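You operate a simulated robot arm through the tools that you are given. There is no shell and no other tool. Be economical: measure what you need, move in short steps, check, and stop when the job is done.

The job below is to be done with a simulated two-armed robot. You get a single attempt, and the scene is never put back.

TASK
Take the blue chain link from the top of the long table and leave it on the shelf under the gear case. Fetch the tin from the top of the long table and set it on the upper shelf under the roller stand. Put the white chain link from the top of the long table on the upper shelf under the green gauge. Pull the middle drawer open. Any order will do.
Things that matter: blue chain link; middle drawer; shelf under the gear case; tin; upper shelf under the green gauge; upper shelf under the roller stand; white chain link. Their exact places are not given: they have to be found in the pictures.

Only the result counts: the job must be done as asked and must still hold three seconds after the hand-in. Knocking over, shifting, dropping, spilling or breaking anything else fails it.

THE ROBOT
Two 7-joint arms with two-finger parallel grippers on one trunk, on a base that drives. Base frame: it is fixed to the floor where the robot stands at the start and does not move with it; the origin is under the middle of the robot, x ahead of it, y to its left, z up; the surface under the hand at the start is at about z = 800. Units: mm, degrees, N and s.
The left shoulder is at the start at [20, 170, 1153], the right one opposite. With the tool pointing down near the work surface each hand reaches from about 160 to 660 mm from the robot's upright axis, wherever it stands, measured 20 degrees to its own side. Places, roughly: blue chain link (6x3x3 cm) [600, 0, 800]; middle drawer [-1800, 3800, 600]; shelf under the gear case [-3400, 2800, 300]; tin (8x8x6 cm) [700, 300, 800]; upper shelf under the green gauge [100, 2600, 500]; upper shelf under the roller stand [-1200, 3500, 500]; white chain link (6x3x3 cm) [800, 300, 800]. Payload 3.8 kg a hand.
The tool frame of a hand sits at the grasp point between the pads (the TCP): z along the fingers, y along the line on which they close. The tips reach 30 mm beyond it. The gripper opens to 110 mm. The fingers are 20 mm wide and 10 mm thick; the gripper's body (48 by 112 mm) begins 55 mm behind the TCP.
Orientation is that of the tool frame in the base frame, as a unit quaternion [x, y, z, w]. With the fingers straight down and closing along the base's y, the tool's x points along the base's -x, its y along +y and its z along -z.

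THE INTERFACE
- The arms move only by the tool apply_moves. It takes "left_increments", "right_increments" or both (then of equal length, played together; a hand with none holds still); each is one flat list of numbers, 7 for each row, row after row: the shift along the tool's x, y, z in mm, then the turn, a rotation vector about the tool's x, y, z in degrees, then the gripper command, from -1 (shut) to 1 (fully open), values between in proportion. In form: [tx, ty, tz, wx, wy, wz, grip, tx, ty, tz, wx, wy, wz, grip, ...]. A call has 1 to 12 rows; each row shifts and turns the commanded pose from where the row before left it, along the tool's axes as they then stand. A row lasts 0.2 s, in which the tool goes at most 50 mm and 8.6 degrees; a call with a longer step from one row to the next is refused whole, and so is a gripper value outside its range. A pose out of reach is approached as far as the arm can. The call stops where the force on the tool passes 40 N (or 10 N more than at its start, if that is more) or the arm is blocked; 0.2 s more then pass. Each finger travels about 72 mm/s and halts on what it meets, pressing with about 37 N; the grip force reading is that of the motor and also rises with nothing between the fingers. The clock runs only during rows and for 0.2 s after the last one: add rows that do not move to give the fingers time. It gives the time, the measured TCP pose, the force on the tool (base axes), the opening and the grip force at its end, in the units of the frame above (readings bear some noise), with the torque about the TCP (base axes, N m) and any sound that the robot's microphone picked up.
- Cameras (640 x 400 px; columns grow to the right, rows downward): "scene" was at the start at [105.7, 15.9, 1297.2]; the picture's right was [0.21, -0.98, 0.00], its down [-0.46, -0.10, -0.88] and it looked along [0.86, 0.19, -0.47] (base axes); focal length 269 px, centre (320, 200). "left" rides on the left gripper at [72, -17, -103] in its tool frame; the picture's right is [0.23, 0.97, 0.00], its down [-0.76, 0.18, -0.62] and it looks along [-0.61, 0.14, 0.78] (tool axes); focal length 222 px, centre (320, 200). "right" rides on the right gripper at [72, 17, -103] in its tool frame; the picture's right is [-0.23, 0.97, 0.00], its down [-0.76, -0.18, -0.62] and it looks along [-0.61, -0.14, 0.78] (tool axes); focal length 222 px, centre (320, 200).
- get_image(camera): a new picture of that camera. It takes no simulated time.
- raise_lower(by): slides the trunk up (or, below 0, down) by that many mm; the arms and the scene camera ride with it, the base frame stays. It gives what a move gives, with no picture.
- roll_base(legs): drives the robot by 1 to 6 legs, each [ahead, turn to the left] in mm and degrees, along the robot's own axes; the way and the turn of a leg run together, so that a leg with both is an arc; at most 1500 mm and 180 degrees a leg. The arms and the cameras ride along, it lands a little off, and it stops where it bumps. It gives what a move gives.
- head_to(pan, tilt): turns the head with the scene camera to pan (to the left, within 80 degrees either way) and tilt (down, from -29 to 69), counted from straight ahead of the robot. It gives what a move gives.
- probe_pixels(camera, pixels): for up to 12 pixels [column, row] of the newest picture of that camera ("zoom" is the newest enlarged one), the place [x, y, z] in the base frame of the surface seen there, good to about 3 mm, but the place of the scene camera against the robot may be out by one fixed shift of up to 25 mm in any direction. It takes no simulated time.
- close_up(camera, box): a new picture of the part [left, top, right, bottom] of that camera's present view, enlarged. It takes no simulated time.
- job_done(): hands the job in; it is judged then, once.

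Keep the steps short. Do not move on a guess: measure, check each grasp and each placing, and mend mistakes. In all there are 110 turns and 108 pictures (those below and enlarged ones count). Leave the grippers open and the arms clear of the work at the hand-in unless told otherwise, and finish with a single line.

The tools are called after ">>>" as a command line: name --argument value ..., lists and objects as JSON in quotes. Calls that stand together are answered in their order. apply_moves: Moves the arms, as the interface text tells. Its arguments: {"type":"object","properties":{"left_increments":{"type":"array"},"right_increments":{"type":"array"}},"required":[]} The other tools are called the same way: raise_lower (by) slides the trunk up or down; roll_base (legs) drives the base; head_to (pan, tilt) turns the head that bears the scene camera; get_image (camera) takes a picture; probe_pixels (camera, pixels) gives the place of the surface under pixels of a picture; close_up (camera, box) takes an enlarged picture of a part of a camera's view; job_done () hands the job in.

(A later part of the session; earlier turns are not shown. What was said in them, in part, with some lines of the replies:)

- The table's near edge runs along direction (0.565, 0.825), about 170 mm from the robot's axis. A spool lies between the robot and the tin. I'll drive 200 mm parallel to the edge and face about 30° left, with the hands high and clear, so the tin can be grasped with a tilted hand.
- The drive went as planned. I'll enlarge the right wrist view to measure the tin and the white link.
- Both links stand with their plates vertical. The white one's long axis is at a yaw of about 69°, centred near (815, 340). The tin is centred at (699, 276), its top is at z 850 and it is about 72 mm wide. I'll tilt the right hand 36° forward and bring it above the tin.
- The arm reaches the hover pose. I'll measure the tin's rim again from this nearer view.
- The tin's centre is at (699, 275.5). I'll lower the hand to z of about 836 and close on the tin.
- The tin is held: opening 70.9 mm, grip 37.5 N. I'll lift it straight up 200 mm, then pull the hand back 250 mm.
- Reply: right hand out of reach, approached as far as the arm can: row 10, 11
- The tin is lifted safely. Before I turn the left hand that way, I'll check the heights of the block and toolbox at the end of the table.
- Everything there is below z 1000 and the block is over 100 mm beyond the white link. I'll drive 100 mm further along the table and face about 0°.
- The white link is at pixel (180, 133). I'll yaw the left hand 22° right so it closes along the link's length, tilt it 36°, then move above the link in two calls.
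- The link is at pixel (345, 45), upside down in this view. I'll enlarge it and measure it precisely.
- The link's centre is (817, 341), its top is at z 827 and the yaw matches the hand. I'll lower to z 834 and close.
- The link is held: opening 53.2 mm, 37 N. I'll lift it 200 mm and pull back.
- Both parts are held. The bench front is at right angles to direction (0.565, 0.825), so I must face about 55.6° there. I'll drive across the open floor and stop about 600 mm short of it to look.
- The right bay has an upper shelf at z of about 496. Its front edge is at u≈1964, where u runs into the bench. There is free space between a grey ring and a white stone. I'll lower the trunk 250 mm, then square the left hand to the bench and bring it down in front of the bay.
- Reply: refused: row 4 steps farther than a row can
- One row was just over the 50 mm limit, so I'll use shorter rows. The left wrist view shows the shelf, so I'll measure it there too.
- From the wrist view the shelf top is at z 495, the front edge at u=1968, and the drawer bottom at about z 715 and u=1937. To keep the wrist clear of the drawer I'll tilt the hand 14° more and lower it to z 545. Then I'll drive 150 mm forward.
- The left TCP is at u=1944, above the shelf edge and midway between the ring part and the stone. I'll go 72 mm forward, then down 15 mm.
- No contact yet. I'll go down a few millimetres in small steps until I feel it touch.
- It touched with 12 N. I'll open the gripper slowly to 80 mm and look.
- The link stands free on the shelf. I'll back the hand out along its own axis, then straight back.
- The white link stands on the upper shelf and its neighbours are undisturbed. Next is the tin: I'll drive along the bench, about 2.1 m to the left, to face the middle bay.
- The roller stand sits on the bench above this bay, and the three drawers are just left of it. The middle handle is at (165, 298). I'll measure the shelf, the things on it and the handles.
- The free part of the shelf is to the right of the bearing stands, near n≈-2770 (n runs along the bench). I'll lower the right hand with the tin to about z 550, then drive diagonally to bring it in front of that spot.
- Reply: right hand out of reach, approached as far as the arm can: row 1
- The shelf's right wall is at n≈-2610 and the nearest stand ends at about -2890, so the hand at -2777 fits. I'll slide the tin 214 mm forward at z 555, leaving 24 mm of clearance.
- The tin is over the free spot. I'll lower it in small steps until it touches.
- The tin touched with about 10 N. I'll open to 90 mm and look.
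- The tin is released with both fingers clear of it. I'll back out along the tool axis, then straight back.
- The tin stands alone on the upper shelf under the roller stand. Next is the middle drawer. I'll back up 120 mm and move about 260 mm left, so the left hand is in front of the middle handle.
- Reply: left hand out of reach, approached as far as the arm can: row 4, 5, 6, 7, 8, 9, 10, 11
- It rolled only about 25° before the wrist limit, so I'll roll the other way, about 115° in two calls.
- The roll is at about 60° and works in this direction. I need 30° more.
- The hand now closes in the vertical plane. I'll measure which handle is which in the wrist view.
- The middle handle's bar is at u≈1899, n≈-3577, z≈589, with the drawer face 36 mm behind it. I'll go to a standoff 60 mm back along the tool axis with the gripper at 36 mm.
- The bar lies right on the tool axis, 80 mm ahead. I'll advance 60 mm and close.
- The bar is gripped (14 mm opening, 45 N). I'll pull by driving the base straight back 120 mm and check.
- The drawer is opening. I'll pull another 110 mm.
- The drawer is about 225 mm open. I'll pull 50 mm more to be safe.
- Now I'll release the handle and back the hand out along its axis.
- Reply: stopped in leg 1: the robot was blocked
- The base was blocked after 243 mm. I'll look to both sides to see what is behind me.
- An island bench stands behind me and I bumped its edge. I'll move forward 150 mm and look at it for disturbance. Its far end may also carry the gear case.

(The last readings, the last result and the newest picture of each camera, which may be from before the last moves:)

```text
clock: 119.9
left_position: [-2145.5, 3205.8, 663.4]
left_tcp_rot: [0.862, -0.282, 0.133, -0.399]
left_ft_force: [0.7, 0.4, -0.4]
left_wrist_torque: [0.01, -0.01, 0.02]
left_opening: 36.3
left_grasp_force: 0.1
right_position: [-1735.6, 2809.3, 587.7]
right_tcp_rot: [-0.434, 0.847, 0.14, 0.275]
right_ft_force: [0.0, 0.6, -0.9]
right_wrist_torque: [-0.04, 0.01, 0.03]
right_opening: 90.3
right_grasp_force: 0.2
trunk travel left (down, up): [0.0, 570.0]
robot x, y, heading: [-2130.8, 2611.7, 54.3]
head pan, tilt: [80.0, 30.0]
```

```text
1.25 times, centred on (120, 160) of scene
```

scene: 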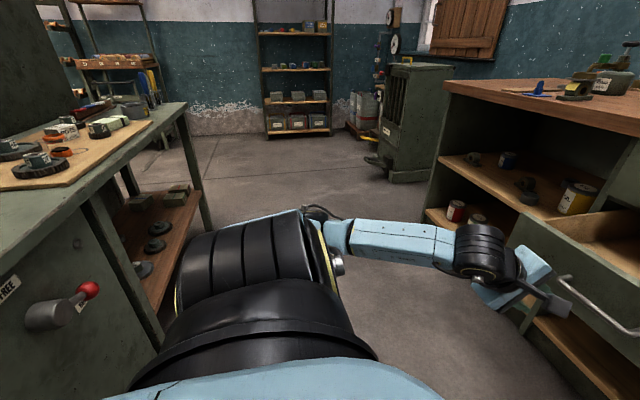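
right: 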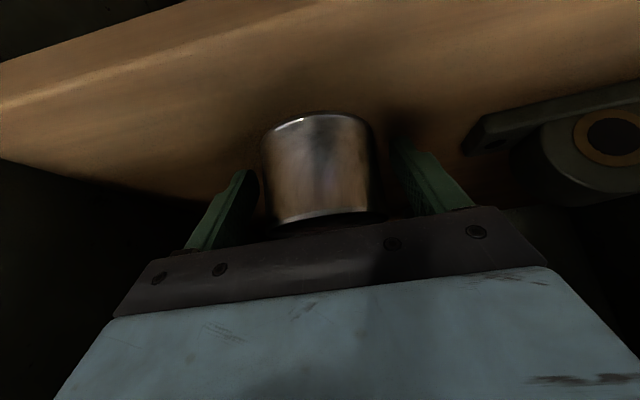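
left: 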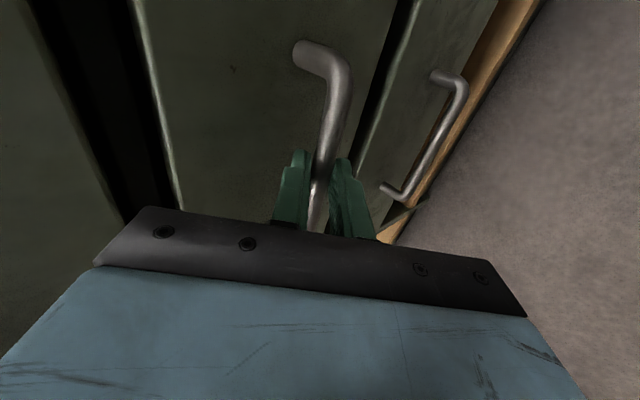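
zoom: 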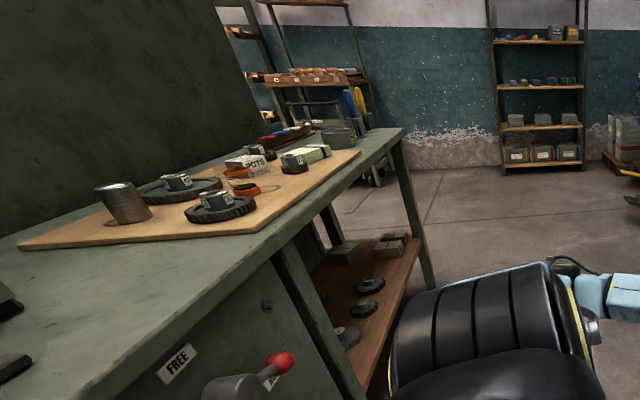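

The island's lower shelf at z of about 305 near (-3400, 2800) is the shelf under the gear case. Next I fetch the blue link. I'll raise the trunk and both hands, then drive back along the aisle.

>>> raise_lower --by 250

>>> apply_moves --left_increments '[0, -19.1, -16.1, 0, 0, 0, 0, 0, -19.1, -16.1, 0, 0, 0, 0, 0, -19.1, -16.1, 0, 0, 0, 0, 0, -19.1, -16.1, 0, 0, 0, 0, 0, -19.1, -16.1, 0, 0, 0, 0, 0, -19.1, -16.1, 0, 0, 0, 0]' --right_increments '[-24.5, 0, -33.7, 0, 0, 0, 0.6, -24.5, 0, -33.7, 0, 0, 0, 0.6, -24.5, 0, -33.7, 0, 0, 0, 0.6, -24.5, 0, -33.7, 0, 0, 0, 0.6, -24.5, 0, -33.7, 0, 0, 0, 0.6, -24.5, 0, -33.7, 0, 0, 0, 0.6]'

>>> roll_base --legs '[[0, -89], [1050, 0], [1050, 0]]'

>>> head_to --pan -40 --tilt 20

>>> get_image --camera "scene"

```text
clock: 122.5
left_position: [-2146.7, 3206.1, 913.5]
left_tcp_rot: [0.863, -0.281, 0.133, -0.398]
left_ft_force: [0.5, 0.3, 0.2]
left_wrist_torque: [-0.02, -0.03, -0.03]
left_opening: 36.0
left_grasp_force: 0.0
right_position: [-1735.5, 2809.6, 836.0]
right_tcp_rot: [-0.435, 0.846, 0.141, 0.275]
right_ft_force: [0.4, 0.0, 0.1]
right_wrist_torque: [-0.02, -0.02, -0.04]
right_opening: 90.1
right_grasp_force: 0.0
trunk travel left (down, up): [-250.0, 320.0]
robot x, y, heading: [-2131.7, 2610.0, 54.7]
head pan, tilt: [80.0, 30.0]
```

```text
clock: 123.9
left_position: [-2146.3, 3207.5, 1064.0]
left_tcp_rot: [0.863, -0.283, 0.132, -0.398]
left_ft_force: [-0.2, 0.1, 0.9]
left_wrist_torque: [0.0, -0.02, -0.01]
left_opening: 55.3
left_grasp_force: 0.0
right_position: [-1735.9, 2811.3, 1087.8]
right_tcp_rot: [-0.435, 0.846, 0.141, 0.274]
right_ft_force: [0.2, -0.2, 0.1]
right_wrist_torque: [0.04, -0.03, -0.05]
right_opening: 88.0
right_grasp_force: 0.2
trunk travel left (down, up): [-250.0, 320.0]
robot x, y, heading: [-2134.1, 2615.6, 54.2]
head pan, tilt: [80.0, 30.0]
```

```text
clock: 138.0
left_position: [209.4, 1496.0, 1063.6]
left_tcp_rot: [-0.427, 0.801, -0.372, 0.195]
left_ft_force: [-0.5, 0.3, 0.2]
left_wrist_torque: [0.02, 0.02, 0.02]
left_opening: 55.0
left_grasp_force: 0.1
right_position: [-169.9, 1070.3, 1086.7]
right_tcp_rot: [0.273, 0.911, -0.089, 0.295]
right_ft_force: [0.4, 0.3, -0.3]
right_wrist_torque: [-0.01, -0.01, 0.0]
right_opening: 88.1
right_grasp_force: 0.1
trunk travel left (down, up): [-250.0, 320.0]
robot x, y, heading: [-382.3, 1461.3, -33.3]
head pan, tilt: [80.0, 30.0]
```

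```text
clock: 140.0
left_position: [210.1, 1496.9, 1064.0]
left_tcp_rot: [-0.427, 0.801, -0.372, 0.195]
left_ft_force: [0.0, -0.5, 0.4]
left_wrist_torque: [0.02, 0.02, -0.02]
left_opening: 55.1
left_grasp_force: 0.0
right_position: [-170.6, 1070.6, 1085.9]
right_tcp_rot: [0.273, 0.911, -0.089, 0.295]
right_ft_force: [0.1, -0.1, -0.4]
right_wrist_torque: [-0.02, -0.01, -0.04]
right_opening: 88.1
right_grasp_force: 0.0
trunk travel left (down, up): [-250.0, 320.0]
robot x, y, heading: [-384.1, 1457.9, -33.5]
head pan, tilt: [-40.0, 20.0]
```

```text
46 pictures are left
```

scene: 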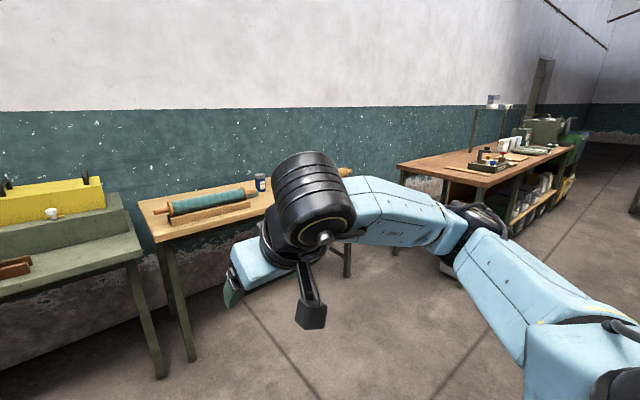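

The way is clear. I'll drive back to the starting spot and face about 12°.

>>> roll_base --legs '[[0, -41.7], [1490, 0], [0, 87]]'

>>> head_to --pan 0 --tilt 45

>>> get_image --camera "scene"

>>> get_image --camera "right"

```text
clock: 153.0
left_position: [380.3, 506.9, 1062.8]
left_tcp_rot: [0.712, -0.562, 0.263, -0.328]
left_ft_force: [0.3, -0.3, 0.1]
left_wrist_torque: [0.01, 0.01, -0.02]
left_opening: 54.6
left_grasp_force: 0.2
right_position: [434.6, -61.0, 1086.0]
right_tcp_rot: [-0.114, 0.944, 0.036, 0.306]
right_ft_force: [-0.2, 0.5, -0.7]
right_wrist_torque: [0.03, 0.02, -0.01]
right_opening: 87.8
right_grasp_force: 0.1
trunk travel left (down, up): [-250.0, 320.0]
robot x, y, heading: [4.9, 48.0, 14.0]
head pan, tilt: [-40.0, 20.0]
```

```text
clock: 154.1
left_position: [380.5, 507.1, 1063.3]
left_tcp_rot: [0.712, -0.563, 0.263, -0.327]
left_ft_force: [-0.5, -0.8, 0.4]
left_wrist_torque: [0.0, -0.02, -0.01]
left_opening: 55.1
left_grasp_force: 0.0
right_position: [436.1, -61.6, 1087.4]
right_tcp_rot: [-0.114, 0.945, 0.036, 0.306]
right_ft_force: [0.3, -0.1, 0.4]
right_wrist_torque: [0.0, -0.01, 0.0]
right_opening: 87.9
right_grasp_force: 0.0
trunk travel left (down, up): [-250.0, 320.0]
robot x, y, heading: [5.5, 48.3, 14.0]
head pan, tilt: [0.0, 45.0]
```

```text
45 pictures are left
```

scene: 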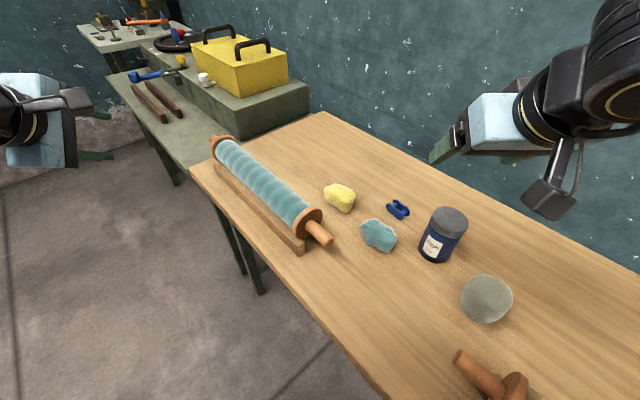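

```text
44 pictures are left
```

right: 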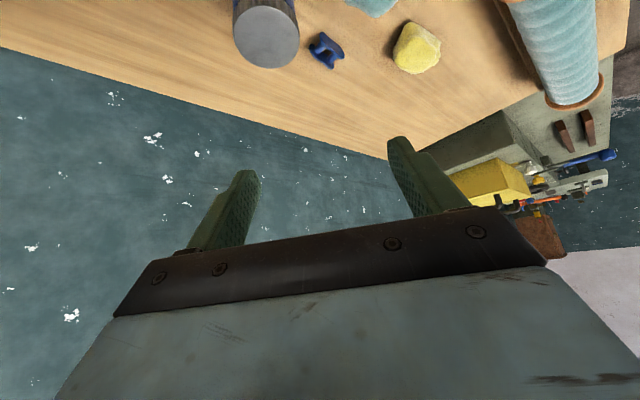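

I'll enlarge the blue link in the right wrist view and measure it and its neighbours.

>>> close_up --camera "right" --box '[220, 0, 450, 90]'

>>> close_up --camera "scene" --box '[350, 170, 480, 270]'

```text
2.78 times, centred on (335, 45) of right
```

zoom: 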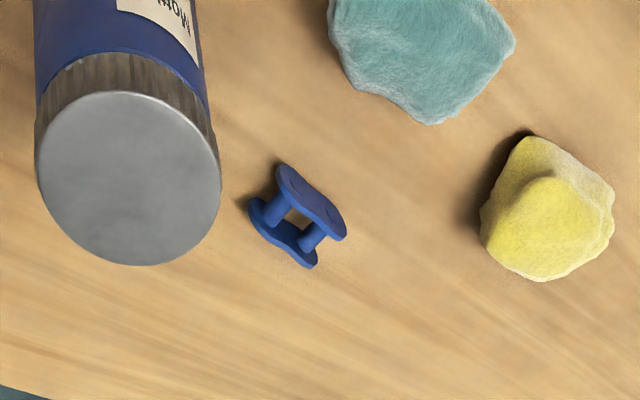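

```text
4.00 times, centred on (415, 220) of scene
```

zoom: 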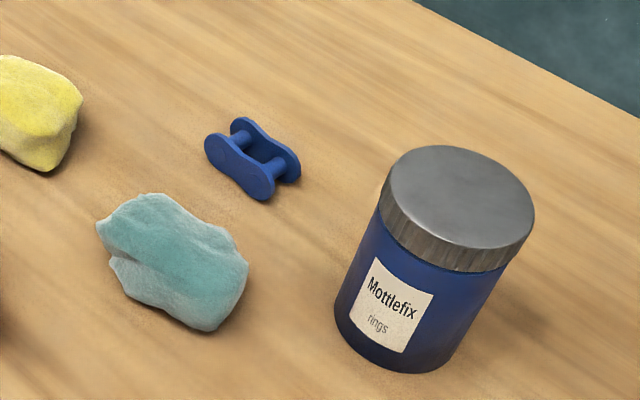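

>>> probe_pixels --camera "right" --pixels '[[324.5, 36.5], [331.5, 45], [339, 56], [313, 51], [329, 66.5], [320, 59], [297, 40], [262, 62], [239, 45], [375, 43], [360, 0]]'

>>> probe_pixels --camera "zoom" --pixels '[[212, 148], [238, 170], [264, 190], [240, 125], [295, 165], [270, 140], [238, 300], [385, 190], [350, 330]]'

```text
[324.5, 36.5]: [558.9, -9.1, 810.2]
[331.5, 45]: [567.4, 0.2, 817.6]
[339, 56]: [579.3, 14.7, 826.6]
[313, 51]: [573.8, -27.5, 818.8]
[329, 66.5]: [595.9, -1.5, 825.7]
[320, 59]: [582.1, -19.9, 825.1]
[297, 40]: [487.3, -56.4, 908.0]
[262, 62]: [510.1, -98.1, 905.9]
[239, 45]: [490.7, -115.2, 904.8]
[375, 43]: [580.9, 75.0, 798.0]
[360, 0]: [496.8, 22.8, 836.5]
```

```text
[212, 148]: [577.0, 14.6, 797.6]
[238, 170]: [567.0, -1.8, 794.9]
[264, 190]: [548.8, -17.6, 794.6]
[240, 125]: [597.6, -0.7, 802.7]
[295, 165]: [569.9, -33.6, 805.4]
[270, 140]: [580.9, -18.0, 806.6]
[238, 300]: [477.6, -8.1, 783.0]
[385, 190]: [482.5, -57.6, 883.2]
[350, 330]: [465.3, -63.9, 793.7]
```

The blue link's centre is (576, -10) with its long axis at a yaw of about 49°. A jar stands behind one side, so I'll grip lengthwise with the tool at a yaw of -41°, coming in over the open side. I'll rotate the right hand 55° right and hover at z 930.

>>> apply_moves --right_increments '[0, 0, 0, 4.62, 0, 6.36, 0.6, 0, 0, 0, 4.62, 0, 6.36, 0.6, 0, 0, 0, 4.62, 0, 6.36, 0.6, 0, 0, 0, 4.62, 0, 6.36, 0.6, 0, 0, 0, 4.62, 0, 6.36, 0.6, 0, 0, 0, 4.62, 0, 6.36, 0.6, 0, 0, 0, 4.62, 0, 6.36, 0.6, 8.4, 26.2, 32.7, 0, 0, 0, 0.6, 8.4, 26.2, 32.7, 0, 0, 0, 0.6, 8.4, 26.2, 32.7, 0, 0, 0, 0.6, 8.4, 26.2, 32.7, 0, 0, 0, 0.6, 8.4, 26.2, 32.7, 0, 0, 0, 0.6]'

>>> get_image --camera "right"

>>> get_image --camera "scene"

```text
clock: 156.7
left_position: [380.8, 507.8, 1063.2]
left_tcp_rot: [0.712, -0.563, 0.262, -0.328]
left_ft_force: [-0.1, 0.0, 0.6]
left_wrist_torque: [-0.04, 0.02, 0.0]
left_opening: 55.0
left_grasp_force: 0.0
right_position: [569.6, -1.9, 928.1]
right_tcp_rot: [0.334, 0.89, -0.11, 0.289]
right_ft_force: [-0.3, 0.2, -0.5]
right_wrist_torque: [0.0, 0.0, 0.01]
right_opening: 88.1
right_grasp_force: 0.0
trunk travel left (down, up): [-250.0, 320.0]
robot x, y, heading: [3.3, 43.9, 14.0]
head pan, tilt: [0.0, 45.0]
```

```text
41 pictures are left
```

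right: 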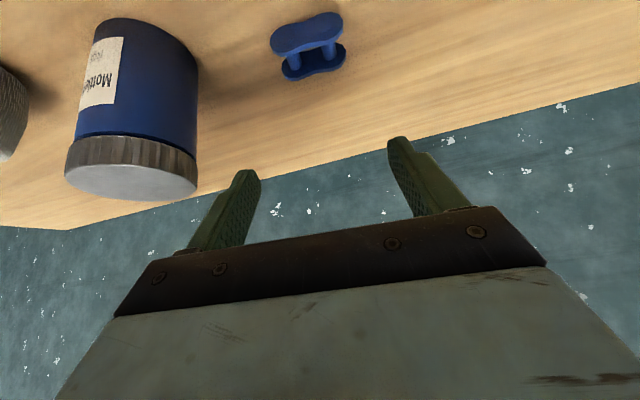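

```text
40 pictures are left
```

scene: 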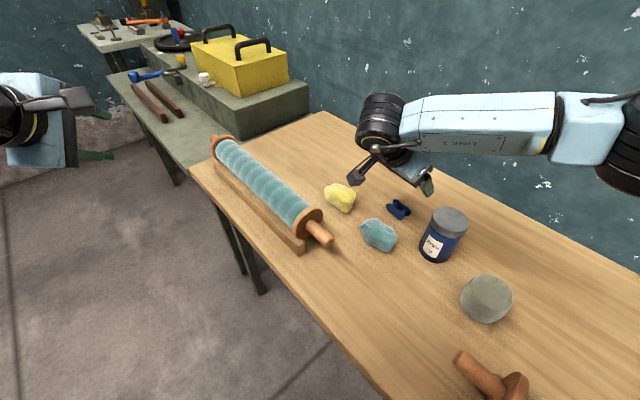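

I'll measure it once more from here, including the nearest side of the jar.

>>> probe_pixels --camera "right" --pixels '[[274, 40], [306, 35], [338, 22], [285, 72], [315, 72], [342, 52], [190, 100], [194, 165], [165, 120], [130, 180], [180, 190]]'

```text
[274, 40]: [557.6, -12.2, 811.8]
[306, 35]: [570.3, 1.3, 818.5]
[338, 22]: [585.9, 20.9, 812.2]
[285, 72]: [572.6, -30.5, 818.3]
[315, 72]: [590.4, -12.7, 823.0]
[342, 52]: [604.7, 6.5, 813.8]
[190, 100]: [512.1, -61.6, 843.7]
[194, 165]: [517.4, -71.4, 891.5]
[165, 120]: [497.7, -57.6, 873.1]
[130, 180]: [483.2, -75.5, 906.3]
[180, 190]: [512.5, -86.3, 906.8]
```

The centre is refined to (581, -4), and the jar stays over 30 mm from the fingers. I'll shift 6 mm along the closing line, lower to z 834.5 and close.

>>> apply_moves --right_increments '[17.9, 1.95, 25.5, 0, 0, 0, 0.6, 17.9, 1.95, 25.5, 0, 0, 0, 0.6, 17.9, 1.95, 25.5, 0, 0, 0, 0.6, 0, 0, 0, 0, 0, 0, 0.6, 0, 0, 0, 0, 0, 0, 0.2, 0, 0, 0, 0, 0, 0, 0, 0, 0, 0, 0, 0, 0, -1, 0, 0, 0, 0, 0, 0, -1, 0, 0, 0, 0, 0, 0, -1]'

>>> get_image --camera "right"

```text
clock: 158.7
left_position: [379.8, 506.4, 1063.5]
left_tcp_rot: [0.712, -0.563, 0.263, -0.328]
left_ft_force: [-0.5, 0.2, -1.3]
left_wrist_torque: [0.03, 0.03, -0.01]
left_opening: 54.9
left_grasp_force: 0.0
right_position: [573.9, -1.3, 836.7]
right_tcp_rot: [0.334, 0.89, -0.109, 0.289]
right_ft_force: [0.4, 0.5, 0.2]
right_wrist_torque: [0.0, 0.01, 0.01]
right_opening: 53.3
right_grasp_force: 37.1
trunk travel left (down, up): [-250.0, 320.0]
robot x, y, heading: [7.3, 44.2, 13.5]
head pan, tilt: [0.0, 45.0]
```

```text
39 pictures are left
```

right: 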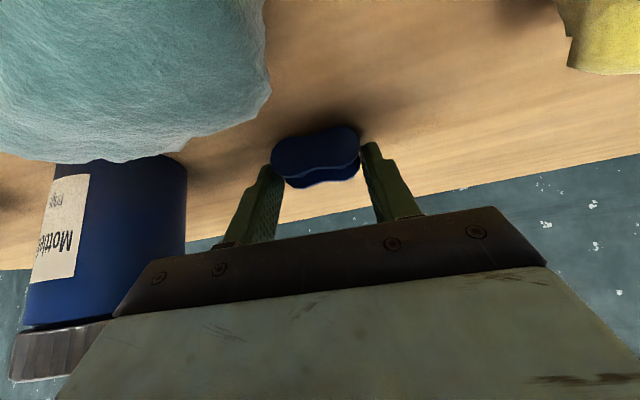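

The blue link is held (53.3 mm, 37 N). I'll lift it 240 mm and turn the hand back to point straight ahead.

>>> apply_moves --right_increments '[-23.6, 0, -32.4, 0, 0, 0, -1, -23.6, 0, -32.4, 0, 0, 0, -1, -23.6, 0, -32.4, 0, 0, 0, -1, -23.6, 0, -32.4, 0, 0, 0, -1, -23.6, 0, -32.4, 0, 0, 0, -1, -23.6, 0, -32.4, 0, 0, 0, -1, 0, 0, 0, -5.0, 0, -6.88, -1, 0, 0, 0, -5.0, 0, -6.88, -1, 0, 0, 0, -5.0, 0, -6.88, -1, 0, 0, 0, -5.0, 0, -6.88, -1, 0, 0, 0, -5.0, 0, -6.88, -1, 0, 0, 0, -5.0, 0, -6.88, -1]'

>>> get_image --camera "right"

>>> get_image --camera "scene"

```text
clock: 161.3
left_position: [380.4, 507.1, 1063.5]
left_tcp_rot: [0.712, -0.563, 0.262, -0.328]
left_ft_force: [0.2, 0.4, 0.4]
left_wrist_torque: [-0.01, -0.01, -0.01]
left_opening: 55.0
left_grasp_force: 0.1
right_position: [573.4, 0.2, 1075.5]
right_tcp_rot: [-0.084, 0.948, 0.027, 0.307]
right_ft_force: [0.1, 0.1, -0.5]
right_wrist_torque: [0.01, 0.04, 0.01]
right_opening: 53.6
right_grasp_force: 36.9
trunk travel left (down, up): [-250.0, 320.0]
robot x, y, heading: [3.2, 48.8, 14.1]
head pan, tilt: [0.0, 45.0]
```

```text
38 pictures are left
```

right: 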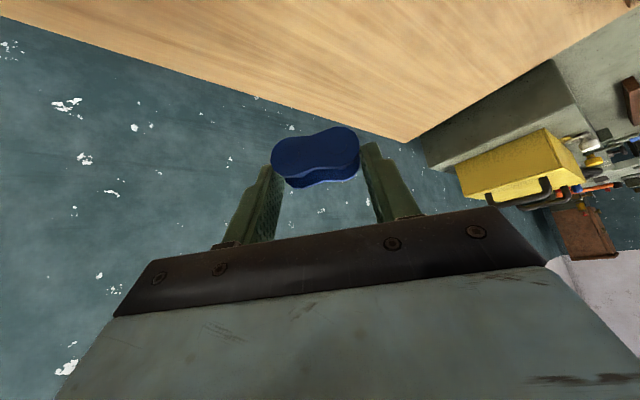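

```text
37 pictures are left
```

scene: 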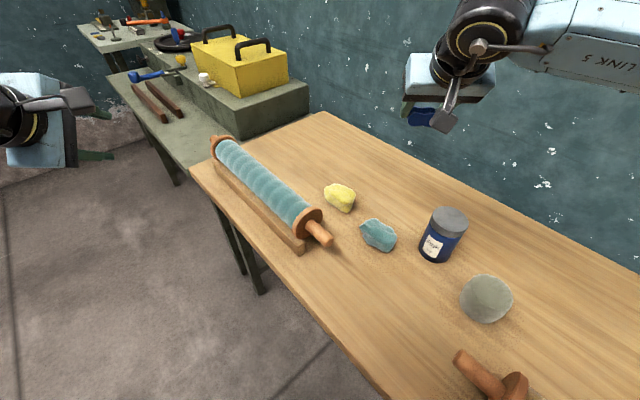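

The blue link came up cleanly. Next I'll drive to the island: across the floor, then along the aisle, stopping about 400 mm short of the shelf.

>>> roll_base --legs '[[0, 84.4], [790, 0], [790, 0], [0, 47.1], [1400, 0], [1350, 0]]'

>>> head_to --pan 50 --tilt 30

>>> get_image --camera "scene"

>>> get_image --camera "right"

```text
clock: 188.0
left_position: [-3046.2, 3194.2, 1063.2]
left_tcp_rot: [0.811, 0.408, -0.187, -0.376]
left_ft_force: [-0.6, -0.5, -1.2]
left_wrist_torque: [0.05, -0.02, -0.01]
left_opening: 55.2
left_grasp_force: 0.1
right_position: [-2782.8, 3669.2, 1076.1]
right_tcp_rot: [0.894, -0.325, -0.289, -0.106]
right_ft_force: [-0.5, 0.0, -0.4]
right_wrist_torque: [0.02, 0.0, 0.04]
right_opening: 53.1
right_grasp_force: 37.2
trunk travel left (down, up): [-250.0, 320.0]
robot x, y, heading: [-2451.8, 3203.1, 144.4]
head pan, tilt: [0.0, 45.0]
```

```text
clock: 189.2
left_position: [-3045.6, 3195.1, 1064.4]
left_tcp_rot: [0.811, 0.408, -0.186, -0.377]
left_ft_force: [-0.5, 0.4, -0.8]
left_wrist_torque: [0.01, 0.0, -0.01]
left_opening: 55.1
left_grasp_force: 0.1
right_position: [-2783.4, 3668.1, 1076.3]
right_tcp_rot: [0.894, -0.326, -0.289, -0.106]
right_ft_force: [0.8, 0.3, -0.9]
right_wrist_torque: [0.03, -0.01, 0.0]
right_opening: 53.3
right_grasp_force: 37.0
trunk travel left (down, up): [-250.0, 320.0]
robot x, y, heading: [-2452.2, 3206.2, 144.2]
head pan, tilt: [50.0, 30.0]
```

```text
36 pictures are left
```

scene: 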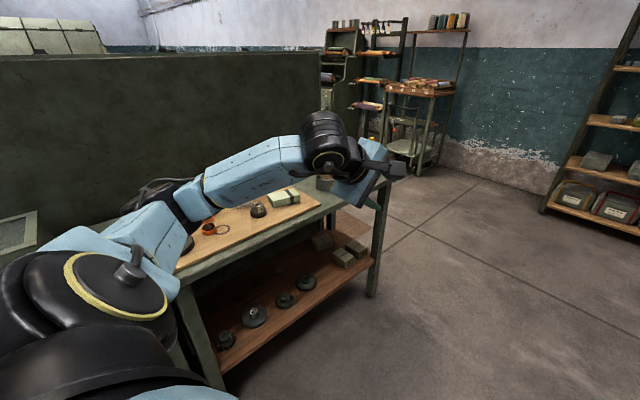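

```text
35 pictures are left
```

right: 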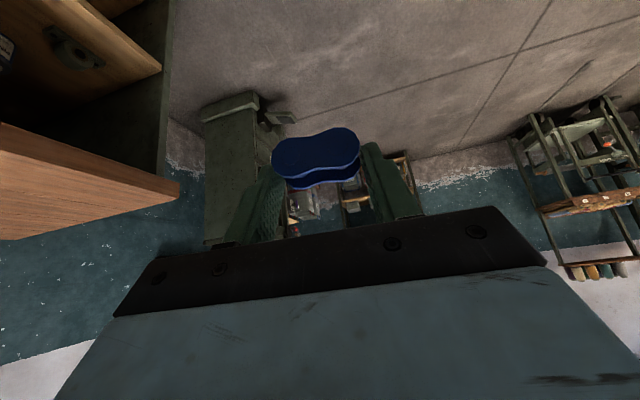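

>>> probe_pixels --camera "scene" --pixels '[[225, 340], [255, 315], [284, 300], [306, 282], [343, 257], [322, 241], [300, 305], [270, 330], [330, 290], [355, 250], [290, 260], [230, 368]]'

>>> close_up --camera "scene" --box '[170, 170, 400, 390]'

```text
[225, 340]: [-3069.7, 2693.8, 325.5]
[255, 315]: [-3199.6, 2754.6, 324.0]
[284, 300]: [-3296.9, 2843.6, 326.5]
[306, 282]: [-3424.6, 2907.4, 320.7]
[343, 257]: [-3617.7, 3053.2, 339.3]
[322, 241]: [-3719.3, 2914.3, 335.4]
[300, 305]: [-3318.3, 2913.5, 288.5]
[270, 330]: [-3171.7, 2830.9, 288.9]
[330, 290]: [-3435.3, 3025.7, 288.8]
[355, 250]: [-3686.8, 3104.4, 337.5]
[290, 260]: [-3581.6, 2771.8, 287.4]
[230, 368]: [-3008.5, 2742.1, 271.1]
```

```text
1.82 times, centred on (285, 280) of scene
```

zoom: 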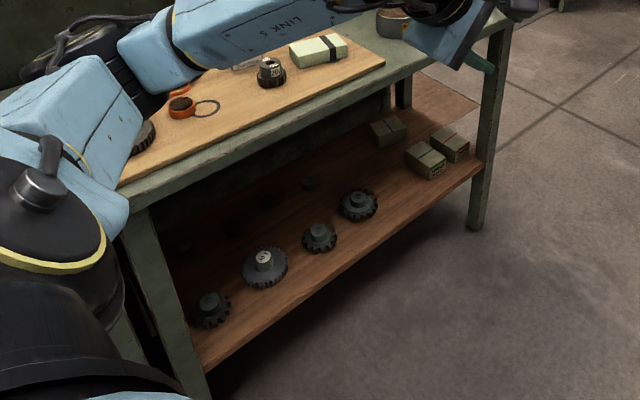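

The free gap on the shelf is between the rightmost gear disc (n≈-4468) and the boxes (n≈-4710), so I'll aim for n≈-4590. I'll check how far the green cabinet ahead is before driving on.

>>> probe_pixels --camera "right" --pixels '[[235, 100], [225, 150], [250, 180], [290, 118], [170, 180], [100, 200]]'

```text
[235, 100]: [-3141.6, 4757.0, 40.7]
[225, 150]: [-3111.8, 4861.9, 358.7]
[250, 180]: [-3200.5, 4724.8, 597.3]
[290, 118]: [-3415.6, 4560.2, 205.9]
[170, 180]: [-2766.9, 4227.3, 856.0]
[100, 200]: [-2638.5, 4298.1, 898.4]
```

The cabinet is well out of the way. I'll drive 575 mm on and turn to face the island.

>>> roll_base --legs '[[0, 1.4], [575, 0], [0, 90]]'

>>> head_to --pan -10 --tilt 40

>>> get_image --camera "scene"

>>> get_image --camera "right"

```text
clock: 196.6
left_position: [-2897.1, 2933.3, 1063.1]
left_tcp_rot: [0.274, 0.865, -0.4, -0.13]
left_ft_force: [0.7, 0.5, -0.5]
left_wrist_torque: [-0.01, 0.01, -0.04]
left_opening: 55.0
left_grasp_force: 0.0
right_position: [-3379.0, 3187.5, 1076.9]
right_tcp_rot: [0.858, 0.412, -0.278, 0.133]
right_ft_force: [-0.9, -1.0, -0.1]
right_wrist_torque: [0.05, -0.03, 0.0]
right_opening: 53.0
right_grasp_force: 37.1
trunk travel left (down, up): [-250.0, 320.0]
robot x, y, heading: [-2920.9, 3528.2, -124.5]
head pan, tilt: [50.0, 30.0]
```

```text
clock: 197.9
left_position: [-2898.3, 2934.4, 1062.3]
left_tcp_rot: [0.273, 0.865, -0.4, -0.13]
left_ft_force: [0.2, -0.1, -0.2]
left_wrist_torque: [0.01, -0.01, 0.01]
left_opening: 54.7
left_grasp_force: 0.1
right_position: [-3377.5, 3186.4, 1075.4]
right_tcp_rot: [0.858, 0.412, -0.278, 0.132]
right_ft_force: [0.2, 0.1, -0.3]
right_wrist_torque: [-0.03, 0.01, -0.01]
right_opening: 53.4
right_grasp_force: 37.2
trunk travel left (down, up): [-250.0, 320.0]
robot x, y, heading: [-2921.5, 3529.0, -124.5]
head pan, tilt: [-10.0, 40.0]
```

```text
33 pictures are left
```

scene: 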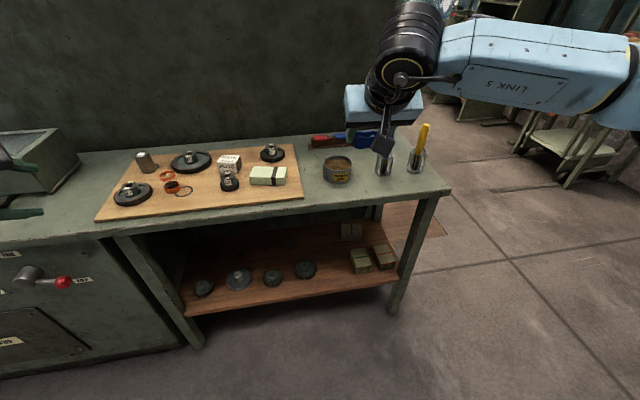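

```text
32 pictures are left
```

right: 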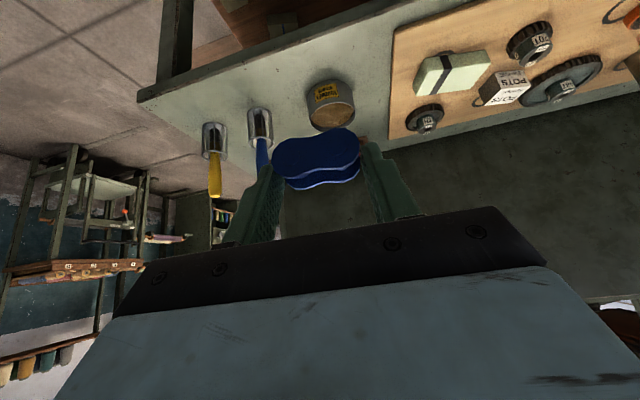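

The right hand is lined up with the gap at (332, 275). I'll measure the bench-top edge and shelf edge, then lower the trunk.

>>> probe_pixels --camera "scene" --pixels '[[330, 212], [250, 220], [332, 278], [335, 291], [250, 304], [306, 268], [360, 260], [385, 258], [330, 260], [400, 300], [350, 232], [330, 218]]'

>>> raise_lower --by -250

```text
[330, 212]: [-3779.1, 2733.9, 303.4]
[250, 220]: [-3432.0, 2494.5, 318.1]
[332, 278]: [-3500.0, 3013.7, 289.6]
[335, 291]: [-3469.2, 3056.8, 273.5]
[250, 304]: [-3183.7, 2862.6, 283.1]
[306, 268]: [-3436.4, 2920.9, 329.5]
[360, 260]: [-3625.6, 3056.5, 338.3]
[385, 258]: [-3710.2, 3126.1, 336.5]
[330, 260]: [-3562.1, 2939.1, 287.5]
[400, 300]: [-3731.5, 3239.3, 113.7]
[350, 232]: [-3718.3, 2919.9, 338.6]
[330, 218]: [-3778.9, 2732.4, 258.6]
```

```text
clock: 200.5
left_position: [-2897.9, 2935.1, 813.3]
left_tcp_rot: [0.274, 0.865, -0.399, -0.13]
left_ft_force: [0.2, -0.3, -0.2]
left_wrist_torque: [0.0, -0.02, 0.0]
left_opening: 54.8
left_grasp_force: 0.1
right_position: [-3378.2, 3186.7, 824.8]
right_tcp_rot: [0.857, 0.413, -0.278, 0.133]
right_ft_force: [-0.6, 0.0, -1.1]
right_wrist_torque: [0.03, -0.03, 0.01]
right_opening: 53.7
right_grasp_force: 36.9
trunk travel left (down, up): [0.0, 570.0]
robot x, y, heading: [-2920.3, 3531.1, -124.7]
head pan, tilt: [-10.0, 40.0]
```

The shelf edge is at u=562 and the gap's centre at n≈-4600. I'll square the right hand and lower it in front of the shelf to z of about 380.

>>> apply_moves --right_increments '[0, 0, 0, -2.5, 0, -3.5, -1, 23.8, -1, 32.7, 0, 0, 0, -1, 23.8, -1, 32.7, 0, 0, 0, -1, 23.8, -1, 32.7, 0, 0, 0, -1, 23.8, -1, 32.7, 0, 0, 0, -1, 23.8, -1, 32.7, 0, 0, 0, -1, 23.8, -1, 32.7, 0, 0, 0, -1, 23.8, -1, 32.7, 0, 0, 0, -1, 23.8, -1, 32.7, 0, 0, 0, -1, 23.8, -1, 32.7, 0, 0, 0, -1, 23.8, -1, 32.7, 0, 0, 0, -1, 23.8, -1, 32.7, 0, 0, 0, -1]'

>>> get_image --camera "right"

>>> get_image --camera "scene"

```text
clock: 203.1
left_position: [-2897.4, 2933.7, 813.2]
left_tcp_rot: [0.273, 0.865, -0.4, -0.13]
left_ft_force: [0.1, -0.5, -0.4]
left_wrist_torque: [-0.01, 0.02, 0.04]
left_opening: 55.3
left_grasp_force: 0.0
right_position: [-3386.7, 3193.5, 380.7]
right_tcp_rot: [0.841, 0.444, -0.273, 0.143]
right_ft_force: [-1.0, -0.8, -0.6]
right_wrist_torque: [0.03, -0.01, -0.02]
right_opening: 53.4
right_grasp_force: 37.2
trunk travel left (down, up): [0.0, 570.0]
robot x, y, heading: [-2920.7, 3527.2, -124.5]
head pan, tilt: [-10.0, 40.0]
```

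```text
31 pictures are left
```

right: 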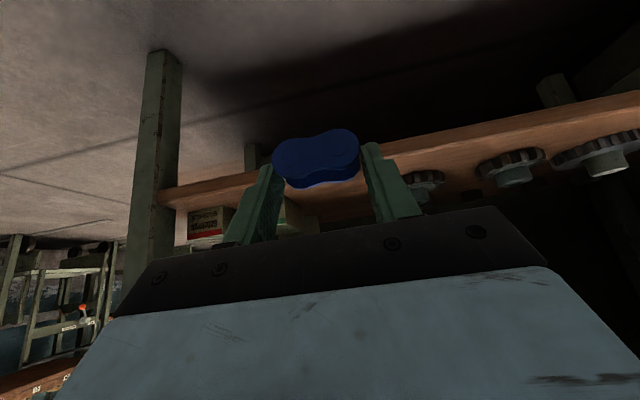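

```text
30 pictures are left
```

scene: 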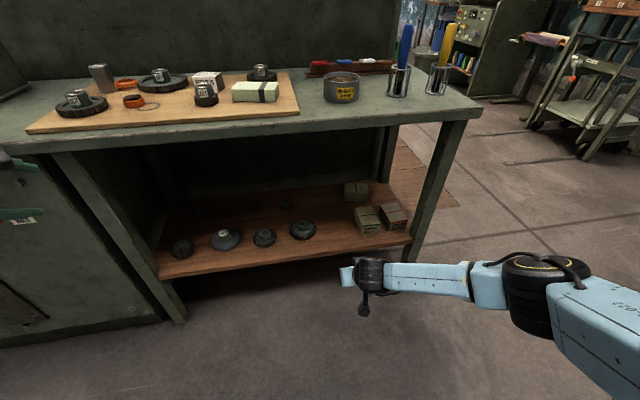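

>>> probe_pixels --camera "right" --pixels '[[215, 188], [450, 150], [425, 185], [415, 195], [228, 215], [305, 212], [285, 210], [405, 170], [520, 170], [230, 195]]'

>>> close_up --camera "right" --box '[160, 130, 480, 250]'

```text
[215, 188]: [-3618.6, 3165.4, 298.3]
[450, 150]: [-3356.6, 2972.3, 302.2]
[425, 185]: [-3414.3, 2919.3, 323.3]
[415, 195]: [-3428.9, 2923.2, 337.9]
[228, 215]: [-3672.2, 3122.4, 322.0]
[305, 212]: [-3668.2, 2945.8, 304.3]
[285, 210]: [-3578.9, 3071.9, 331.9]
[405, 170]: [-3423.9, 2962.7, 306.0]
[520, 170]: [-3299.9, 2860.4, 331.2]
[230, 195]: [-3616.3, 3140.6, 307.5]
```

```text
2.00 times, centred on (320, 190) of right
```

zoom: 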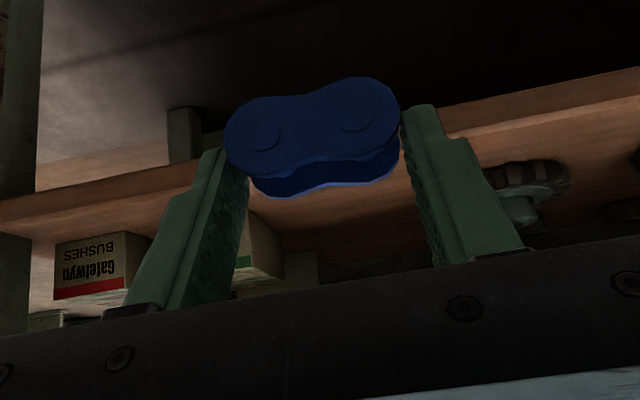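

The wrist view gives the shelf top at z 306 and confirms the gap. The spot is a bit far for the arm, so I'll lift and retract the left hand clear of the bench top, then drive 140 mm forward.

>>> apply_moves --left_increments '[0, -12.6, -43.4, 0, 0, 0, 0, 0, -12.6, -43.4, 0, 0, 0, 0, 0, -12.6, -43.4, 0, 0, 0, 0, 0, -12.6, -43.4, 0, 0, 0, 0]'

>>> roll_base --legs '[[140, 0]]'

>>> get_image --camera "right"

>>> get_image --camera "scene"

```text
clock: 204.1
left_position: [-2841.0, 3015.2, 963.8]
left_tcp_rot: [0.274, 0.865, -0.4, -0.13]
left_ft_force: [-0.2, -0.7, -0.1]
left_wrist_torque: [0.02, -0.01, 0.0]
left_opening: 55.0
left_grasp_force: 0.1
right_position: [-3387.2, 3193.8, 382.1]
right_tcp_rot: [0.841, 0.444, -0.273, 0.143]
right_ft_force: [-0.6, -0.3, -1.4]
right_wrist_torque: [-0.01, 0.01, 0.01]
right_opening: 53.5
right_grasp_force: 37.7
trunk travel left (down, up): [0.0, 570.0]
robot x, y, heading: [-2922.0, 3529.4, -124.5]
head pan, tilt: [-10.0, 40.0]
```

```text
clock: 205.4
left_position: [-2919.3, 2900.1, 962.5]
left_tcp_rot: [0.274, 0.865, -0.4, -0.129]
left_ft_force: [-0.5, 0.7, 0.6]
left_wrist_torque: [-0.05, -0.01, 0.03]
left_opening: 55.0
left_grasp_force: 0.2
right_position: [-3465.6, 3078.6, 382.3]
right_tcp_rot: [0.841, 0.444, -0.273, 0.144]
right_ft_force: [-0.5, -0.7, -1.1]
right_wrist_torque: [0.01, 0.0, 0.01]
right_opening: 53.2
right_grasp_force: 37.1
trunk travel left (down, up): [0.0, 570.0]
robot x, y, heading: [-3000.1, 3412.7, -124.8]
head pan, tilt: [-10.0, 40.0]
```

```text
28 pictures are left
```

right: 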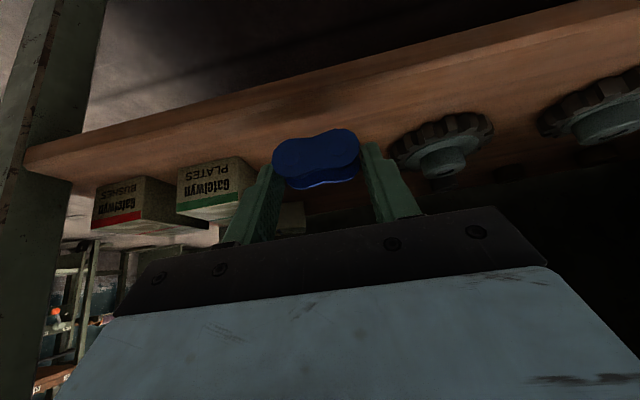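

```text
27 pictures are left
```

scene: 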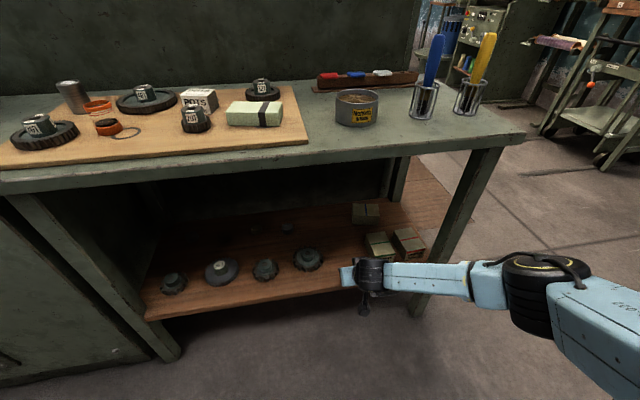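

>>> probe_pixels --camera "right" --pixels '[[400, 158], [392, 150], [440, 165], [415, 170], [248, 190], [240, 165], [182, 200], [300, 215], [380, 130]]'

```text
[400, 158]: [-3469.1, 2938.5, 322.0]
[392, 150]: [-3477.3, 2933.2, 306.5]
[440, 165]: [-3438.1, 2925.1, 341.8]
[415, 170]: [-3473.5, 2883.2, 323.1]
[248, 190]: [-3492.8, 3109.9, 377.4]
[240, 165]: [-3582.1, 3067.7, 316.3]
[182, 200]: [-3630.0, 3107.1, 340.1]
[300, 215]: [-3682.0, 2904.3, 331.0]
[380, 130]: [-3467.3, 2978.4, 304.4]
```

The disc ends at n=-4522 and the box at -4688, so the hand fits between them. I'll go forward 74 mm, then down to just above contact.

>>> apply_moves --right_increments '[-30, -3, 21.8, 0, 0, 0, -1, -30, -3, 21.8, 0, 0, 0, -1, 0, 0, 0, 0, 0, 0, -1, 7.06, 0, 9.7, 0, 0, 0, -1, 7.06, 0, 9.7, 0, 0, 0, -1, 6.4, 0, 8.9, 0, 0, 0, -1]'

>>> get_image --camera "right"

```text
clock: 206.8
left_position: [-2919.6, 2900.5, 963.4]
left_tcp_rot: [0.273, 0.865, -0.4, -0.13]
left_ft_force: [-0.4, 0.9, 0.1]
left_wrist_torque: [0.04, -0.01, 0.02]
left_opening: 55.1
left_grasp_force: 0.1
right_position: [-3512.0, 3026.5, 353.2]
right_tcp_rot: [0.841, 0.444, -0.274, 0.143]
right_ft_force: [0.1, -0.9, -0.4]
right_wrist_torque: [0.01, -0.02, 0.02]
right_opening: 53.4
right_grasp_force: 37.3
right hand out of reach, approached as far as the arm can: row 6
trunk travel left (down, up): [0.0, 570.0]
robot x, y, heading: [-2998.2, 3414.9, -124.7]
head pan, tilt: [-10.0, 40.0]
```

```text
26 pictures are left
```

right: 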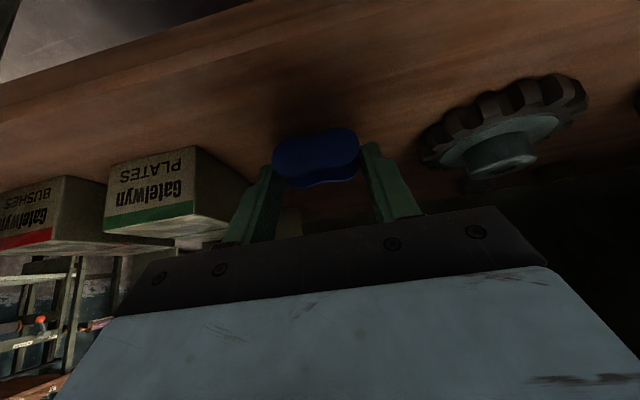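

The arm is at its reach limit 10 mm above the shelf. I'll pull it back 40 mm, drive the base 50 mm closer, then carry on down.

>>> apply_moves --right_increments '[16.2, 0, -11.8, 0, 0, 0, -1, 16.2, 0, -11.8, 0, 0, 0, -1]'

>>> roll_base --legs '[[50, 0]]'

```text
clock: 207.4
left_position: [-2920.0, 2900.5, 963.6]
left_tcp_rot: [0.274, 0.865, -0.4, -0.129]
left_ft_force: [0.1, -0.7, -0.8]
left_wrist_torque: [0.02, 0.0, -0.02]
left_opening: 55.0
left_grasp_force: 0.0
right_position: [-3490.6, 3060.1, 354.0]
right_tcp_rot: [0.841, 0.444, -0.273, 0.143]
right_ft_force: [-0.3, 0.4, -0.1]
right_wrist_torque: [0.0, 0.0, 0.0]
right_opening: 53.1
right_grasp_force: 36.8
trunk travel left (down, up): [0.0, 570.0]
robot x, y, heading: [-2999.2, 3412.8, -124.7]
head pan, tilt: [-10.0, 40.0]
```

```text
clock: 208.3
left_position: [-2947.6, 2859.6, 963.3]
left_tcp_rot: [0.275, 0.865, -0.399, -0.13]
left_ft_force: [-0.1, 0.7, 0.1]
left_wrist_torque: [-0.02, -0.03, 0.03]
left_opening: 54.9
left_grasp_force: 0.1
right_position: [-3518.8, 3018.9, 354.1]
right_tcp_rot: [0.841, 0.445, -0.271, 0.144]
right_ft_force: [0.6, 0.1, -0.7]
right_wrist_torque: [0.04, 0.0, 0.01]
right_opening: 52.8
right_grasp_force: 37.1
trunk travel left (down, up): [0.0, 570.0]
robot x, y, heading: [-3026.0, 3373.1, -124.6]
head pan, tilt: [-10.0, 40.0]
```

TCP is at u=502, n=-4609. I'll lower in small steps until it touches.

>>> apply_moves --right_increments '[1.76, 0, 2.43, 0, 0, 0, -1, 1.76, 0, 2.43, 0, 0, 0, -1, 1.76, 0, 2.43, 0, 0, 0, -1, 0.6, 0, 0.8, 0, 0, 0, -1]'

```text
clock: 209.3
left_position: [-2947.0, 2859.0, 962.7]
left_tcp_rot: [0.274, 0.865, -0.4, -0.13]
left_ft_force: [0.3, -0.5, 0.8]
left_wrist_torque: [0.01, -0.01, 0.02]
left_opening: 55.0
left_grasp_force: 0.2
right_position: [-3518.5, 3019.7, 343.8]
right_tcp_rot: [0.841, 0.444, -0.273, 0.142]
right_ft_force: [-0.7, -0.6, -1.2]
right_wrist_torque: [0.01, 0.03, 0.0]
right_opening: 52.9
right_grasp_force: 37.2
trunk travel left (down, up): [0.0, 570.0]
robot x, y, heading: [-3028.8, 3375.1, -124.6]
head pan, tilt: [-10.0, 40.0]
```

>>> apply_moves --right_increments '[0.7, 0, 1, 0, 0, 0, -1, 0.7, 0, 1, 0, 0, 0, -1]'

```text
clock: 209.9
left_position: [-2947.1, 2860.2, 963.6]
left_tcp_rot: [0.274, 0.865, -0.4, -0.129]
left_ft_force: [-0.6, 0.0, 0.1]
left_wrist_torque: [0.0, -0.02, 0.02]
left_opening: 55.1
left_grasp_force: 0.1
right_position: [-3519.1, 3017.8, 343.1]
right_tcp_rot: [0.841, 0.443, -0.274, 0.144]
right_ft_force: [1.0, 0.7, 6.1]
right_wrist_torque: [-0.13, -0.05, 0.02]
right_opening: 53.0
right_grasp_force: 37.1
trunk travel left (down, up): [0.0, 570.0]
robot x, y, heading: [-3028.4, 3369.5, -124.2]
head pan, tilt: [-10.0, 40.0]
```

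The link touched with 6 N. I'll open the gripper slowly to 80 mm and look.

>>> apply_moves --right_increments '[0, 0, 0, 0, 0, 0, 0.1, 0, 0, 0, 0, 0, 0, 0.3, 0, 0, 0, 0, 0, 0, 0.45, 0, 0, 0, 0, 0, 0, 0.45]'

>>> get_image --camera "right"

```text
clock: 210.9
left_position: [-2947.7, 2859.7, 964.1]
left_tcp_rot: [0.274, 0.865, -0.399, -0.13]
left_ft_force: [-0.2, -0.4, 0.5]
left_wrist_torque: [-0.04, 0.0, 0.02]
left_opening: 54.7
left_grasp_force: 0.1
right_position: [-3518.7, 3019.2, 340.8]
right_tcp_rot: [0.842, 0.443, -0.274, 0.143]
right_ft_force: [-0.2, 0.3, -0.3]
right_wrist_torque: [-0.01, 0.01, 0.0]
right_opening: 80.0
right_grasp_force: 0.0
trunk travel left (down, up): [0.0, 570.0]
robot x, y, heading: [-3028.0, 3371.8, -124.5]
head pan, tilt: [-10.0, 40.0]
```

```text
25 pictures are left
```

right: 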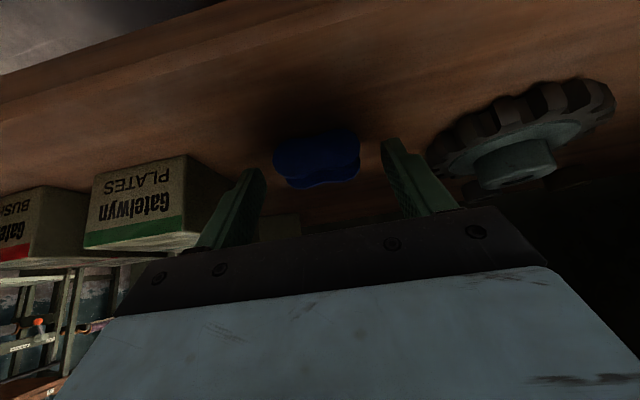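

The link is released with both fingers clear. I'll back the hand out, then drive back 150 mm and check.

>>> apply_moves --right_increments '[0, 0, -30, 0, 0, 0, 0.45, 0, 0, -40, 0, 0, 0, 0.45, 32, 0, -23.5, 0, 0, 0, 0.45, 32, 0, -23.5, 0, 0, 0, 0.45, 32, 0, -23.5, 0, 0, 0, 0.45]'

>>> roll_base --legs '[[-150, 0]]'

>>> get_image --camera "scene"

>>> close_up --camera "scene" --box '[120, 160, 440, 340]'

```text
clock: 212.1
left_position: [-2947.3, 2859.2, 962.8]
left_tcp_rot: [0.273, 0.866, -0.399, -0.128]
left_ft_force: [0.4, -0.3, 0.0]
left_wrist_torque: [0.03, 0.04, -0.01]
left_opening: 54.8
left_grasp_force: 0.1
right_position: [-3479.2, 3077.5, 398.4]
right_tcp_rot: [0.841, 0.444, -0.273, 0.144]
right_ft_force: [0.1, 0.0, -0.8]
right_wrist_torque: [0.02, 0.01, -0.01]
right_opening: 80.0
right_grasp_force: 0.1
right hand out of reach, approached as far as the arm can: row 3, 4, 5
trunk travel left (down, up): [0.0, 570.0]
robot x, y, heading: [-3029.4, 3370.0, -124.6]
head pan, tilt: [-10.0, 40.0]
```

```text
clock: 213.5
left_position: [-2861.7, 2981.1, 962.9]
left_tcp_rot: [0.274, 0.865, -0.399, -0.129]
left_ft_force: [-0.9, 0.0, -0.4]
left_wrist_torque: [0.03, -0.02, -0.03]
left_opening: 54.9
left_grasp_force: 0.1
right_position: [-3395.6, 3198.5, 398.9]
right_tcp_rot: [0.841, 0.445, -0.272, 0.143]
right_ft_force: [0.2, 0.7, 0.4]
right_wrist_torque: [0.01, -0.04, 0.01]
right_opening: 79.5
right_grasp_force: 0.1
trunk travel left (down, up): [0.0, 570.0]
robot x, y, heading: [-2938.7, 3499.5, -124.6]
head pan, tilt: [-10.0, 40.0]
```

```text
24 pictures are left
```

scene: 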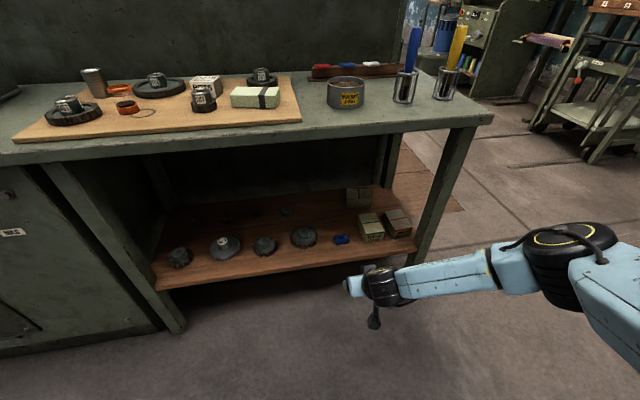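

```text
2.00 times, centred on (280, 250) of scene
```

zoom: 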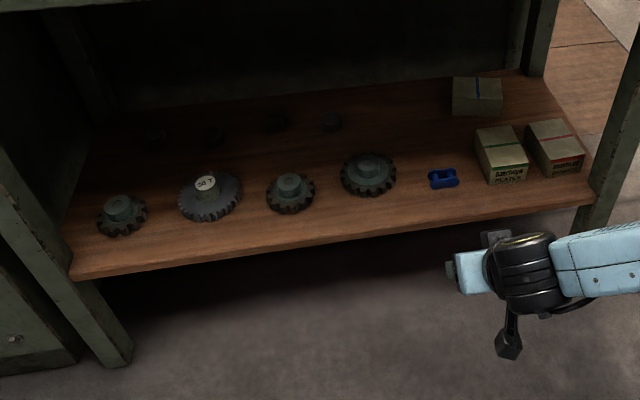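

The blue link sits on the shelf between the disc and the box, and nothing moved. I'll open both grippers fully, drive back a little more and look at the bumped part of the island.

>>> apply_moves --left_increments '[0, 0, 0, 0, 0, 0, 1, 0, 0, 0, 0, 0, 0, 1, 0, 0, 0, 0, 0, 0, 1]' --right_increments '[0, 0, 0, 0, 0, 0, 1, 0, 0, 0, 0, 0, 0, 1, 0, 0, 0, 0, 0, 0, 1]'

>>> head_to --pan 55 --tilt 22

>>> get_image --camera "scene"

```text
clock: 214.3
left_position: [-2860.8, 2982.8, 962.9]
left_tcp_rot: [0.274, 0.865, -0.4, -0.129]
left_ft_force: [-0.4, 0.4, -0.5]
left_wrist_torque: [-0.04, 0.0, 0.01]
left_opening: 110.1
left_grasp_force: 0.0
right_position: [-3395.3, 3199.4, 397.2]
right_tcp_rot: [0.841, 0.444, -0.273, 0.143]
right_ft_force: [0.2, 0.3, 0.8]
right_wrist_torque: [0.01, 0.04, 0.0]
right_opening: 110.1
right_grasp_force: 0.0
trunk travel left (down, up): [0.0, 570.0]
robot x, y, heading: [-2945.5, 3495.3, -124.7]
head pan, tilt: [-10.0, 40.0]
```

```text
clock: 215.7
left_position: [-2861.9, 2981.5, 963.4]
left_tcp_rot: [0.274, 0.865, -0.399, -0.13]
left_ft_force: [-0.9, -0.3, 0.1]
left_wrist_torque: [-0.02, 0.0, 0.03]
left_opening: 109.9
left_grasp_force: 0.1
right_position: [-3395.2, 3200.4, 398.7]
right_tcp_rot: [0.841, 0.444, -0.274, 0.144]
right_ft_force: [0.1, -0.7, -0.4]
right_wrist_torque: [-0.01, 0.02, 0.04]
right_opening: 109.9
right_grasp_force: 0.0
trunk travel left (down, up): [0.0, 570.0]
robot x, y, heading: [-2943.1, 3492.0, -124.5]
head pan, tilt: [55.0, 22.0]
```

```text
22 pictures are left
```

scene: 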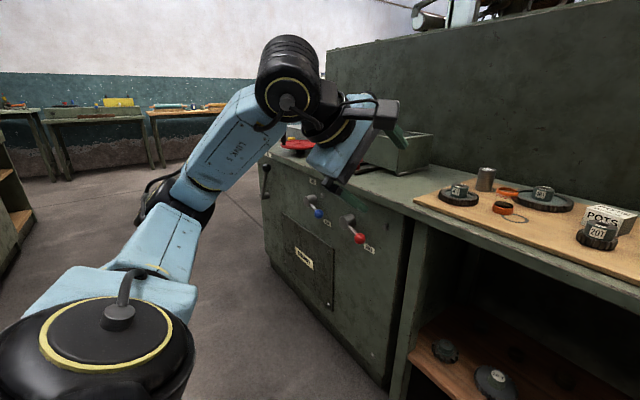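

>>> close_up --camera "scene" --box '[240, 120, 420, 300]'

>>> probe_pixels --camera "scene" --pixels '[[360, 238], [318, 213], [265, 168], [350, 220]]'

```text
2.22 times, centred on (330, 210) of scene
```

zoom: 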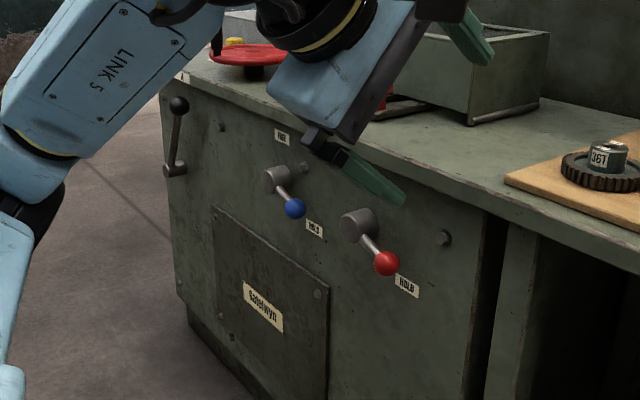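

```text
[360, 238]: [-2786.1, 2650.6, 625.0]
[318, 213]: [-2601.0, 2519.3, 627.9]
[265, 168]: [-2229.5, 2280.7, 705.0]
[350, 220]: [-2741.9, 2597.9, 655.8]
```

The levers and the pieces on the island look in order. The white link, the tin, the blue link and the open drawer were each seen in place, so I'm handing in.

>>> job_done

```text
The job is handed in.
```

The job is handed in: both chain links and the tin are on their shelves and the middle drawer is open; the base did bump the island bench once while reversing, and I saw nothing displaced afterwards.
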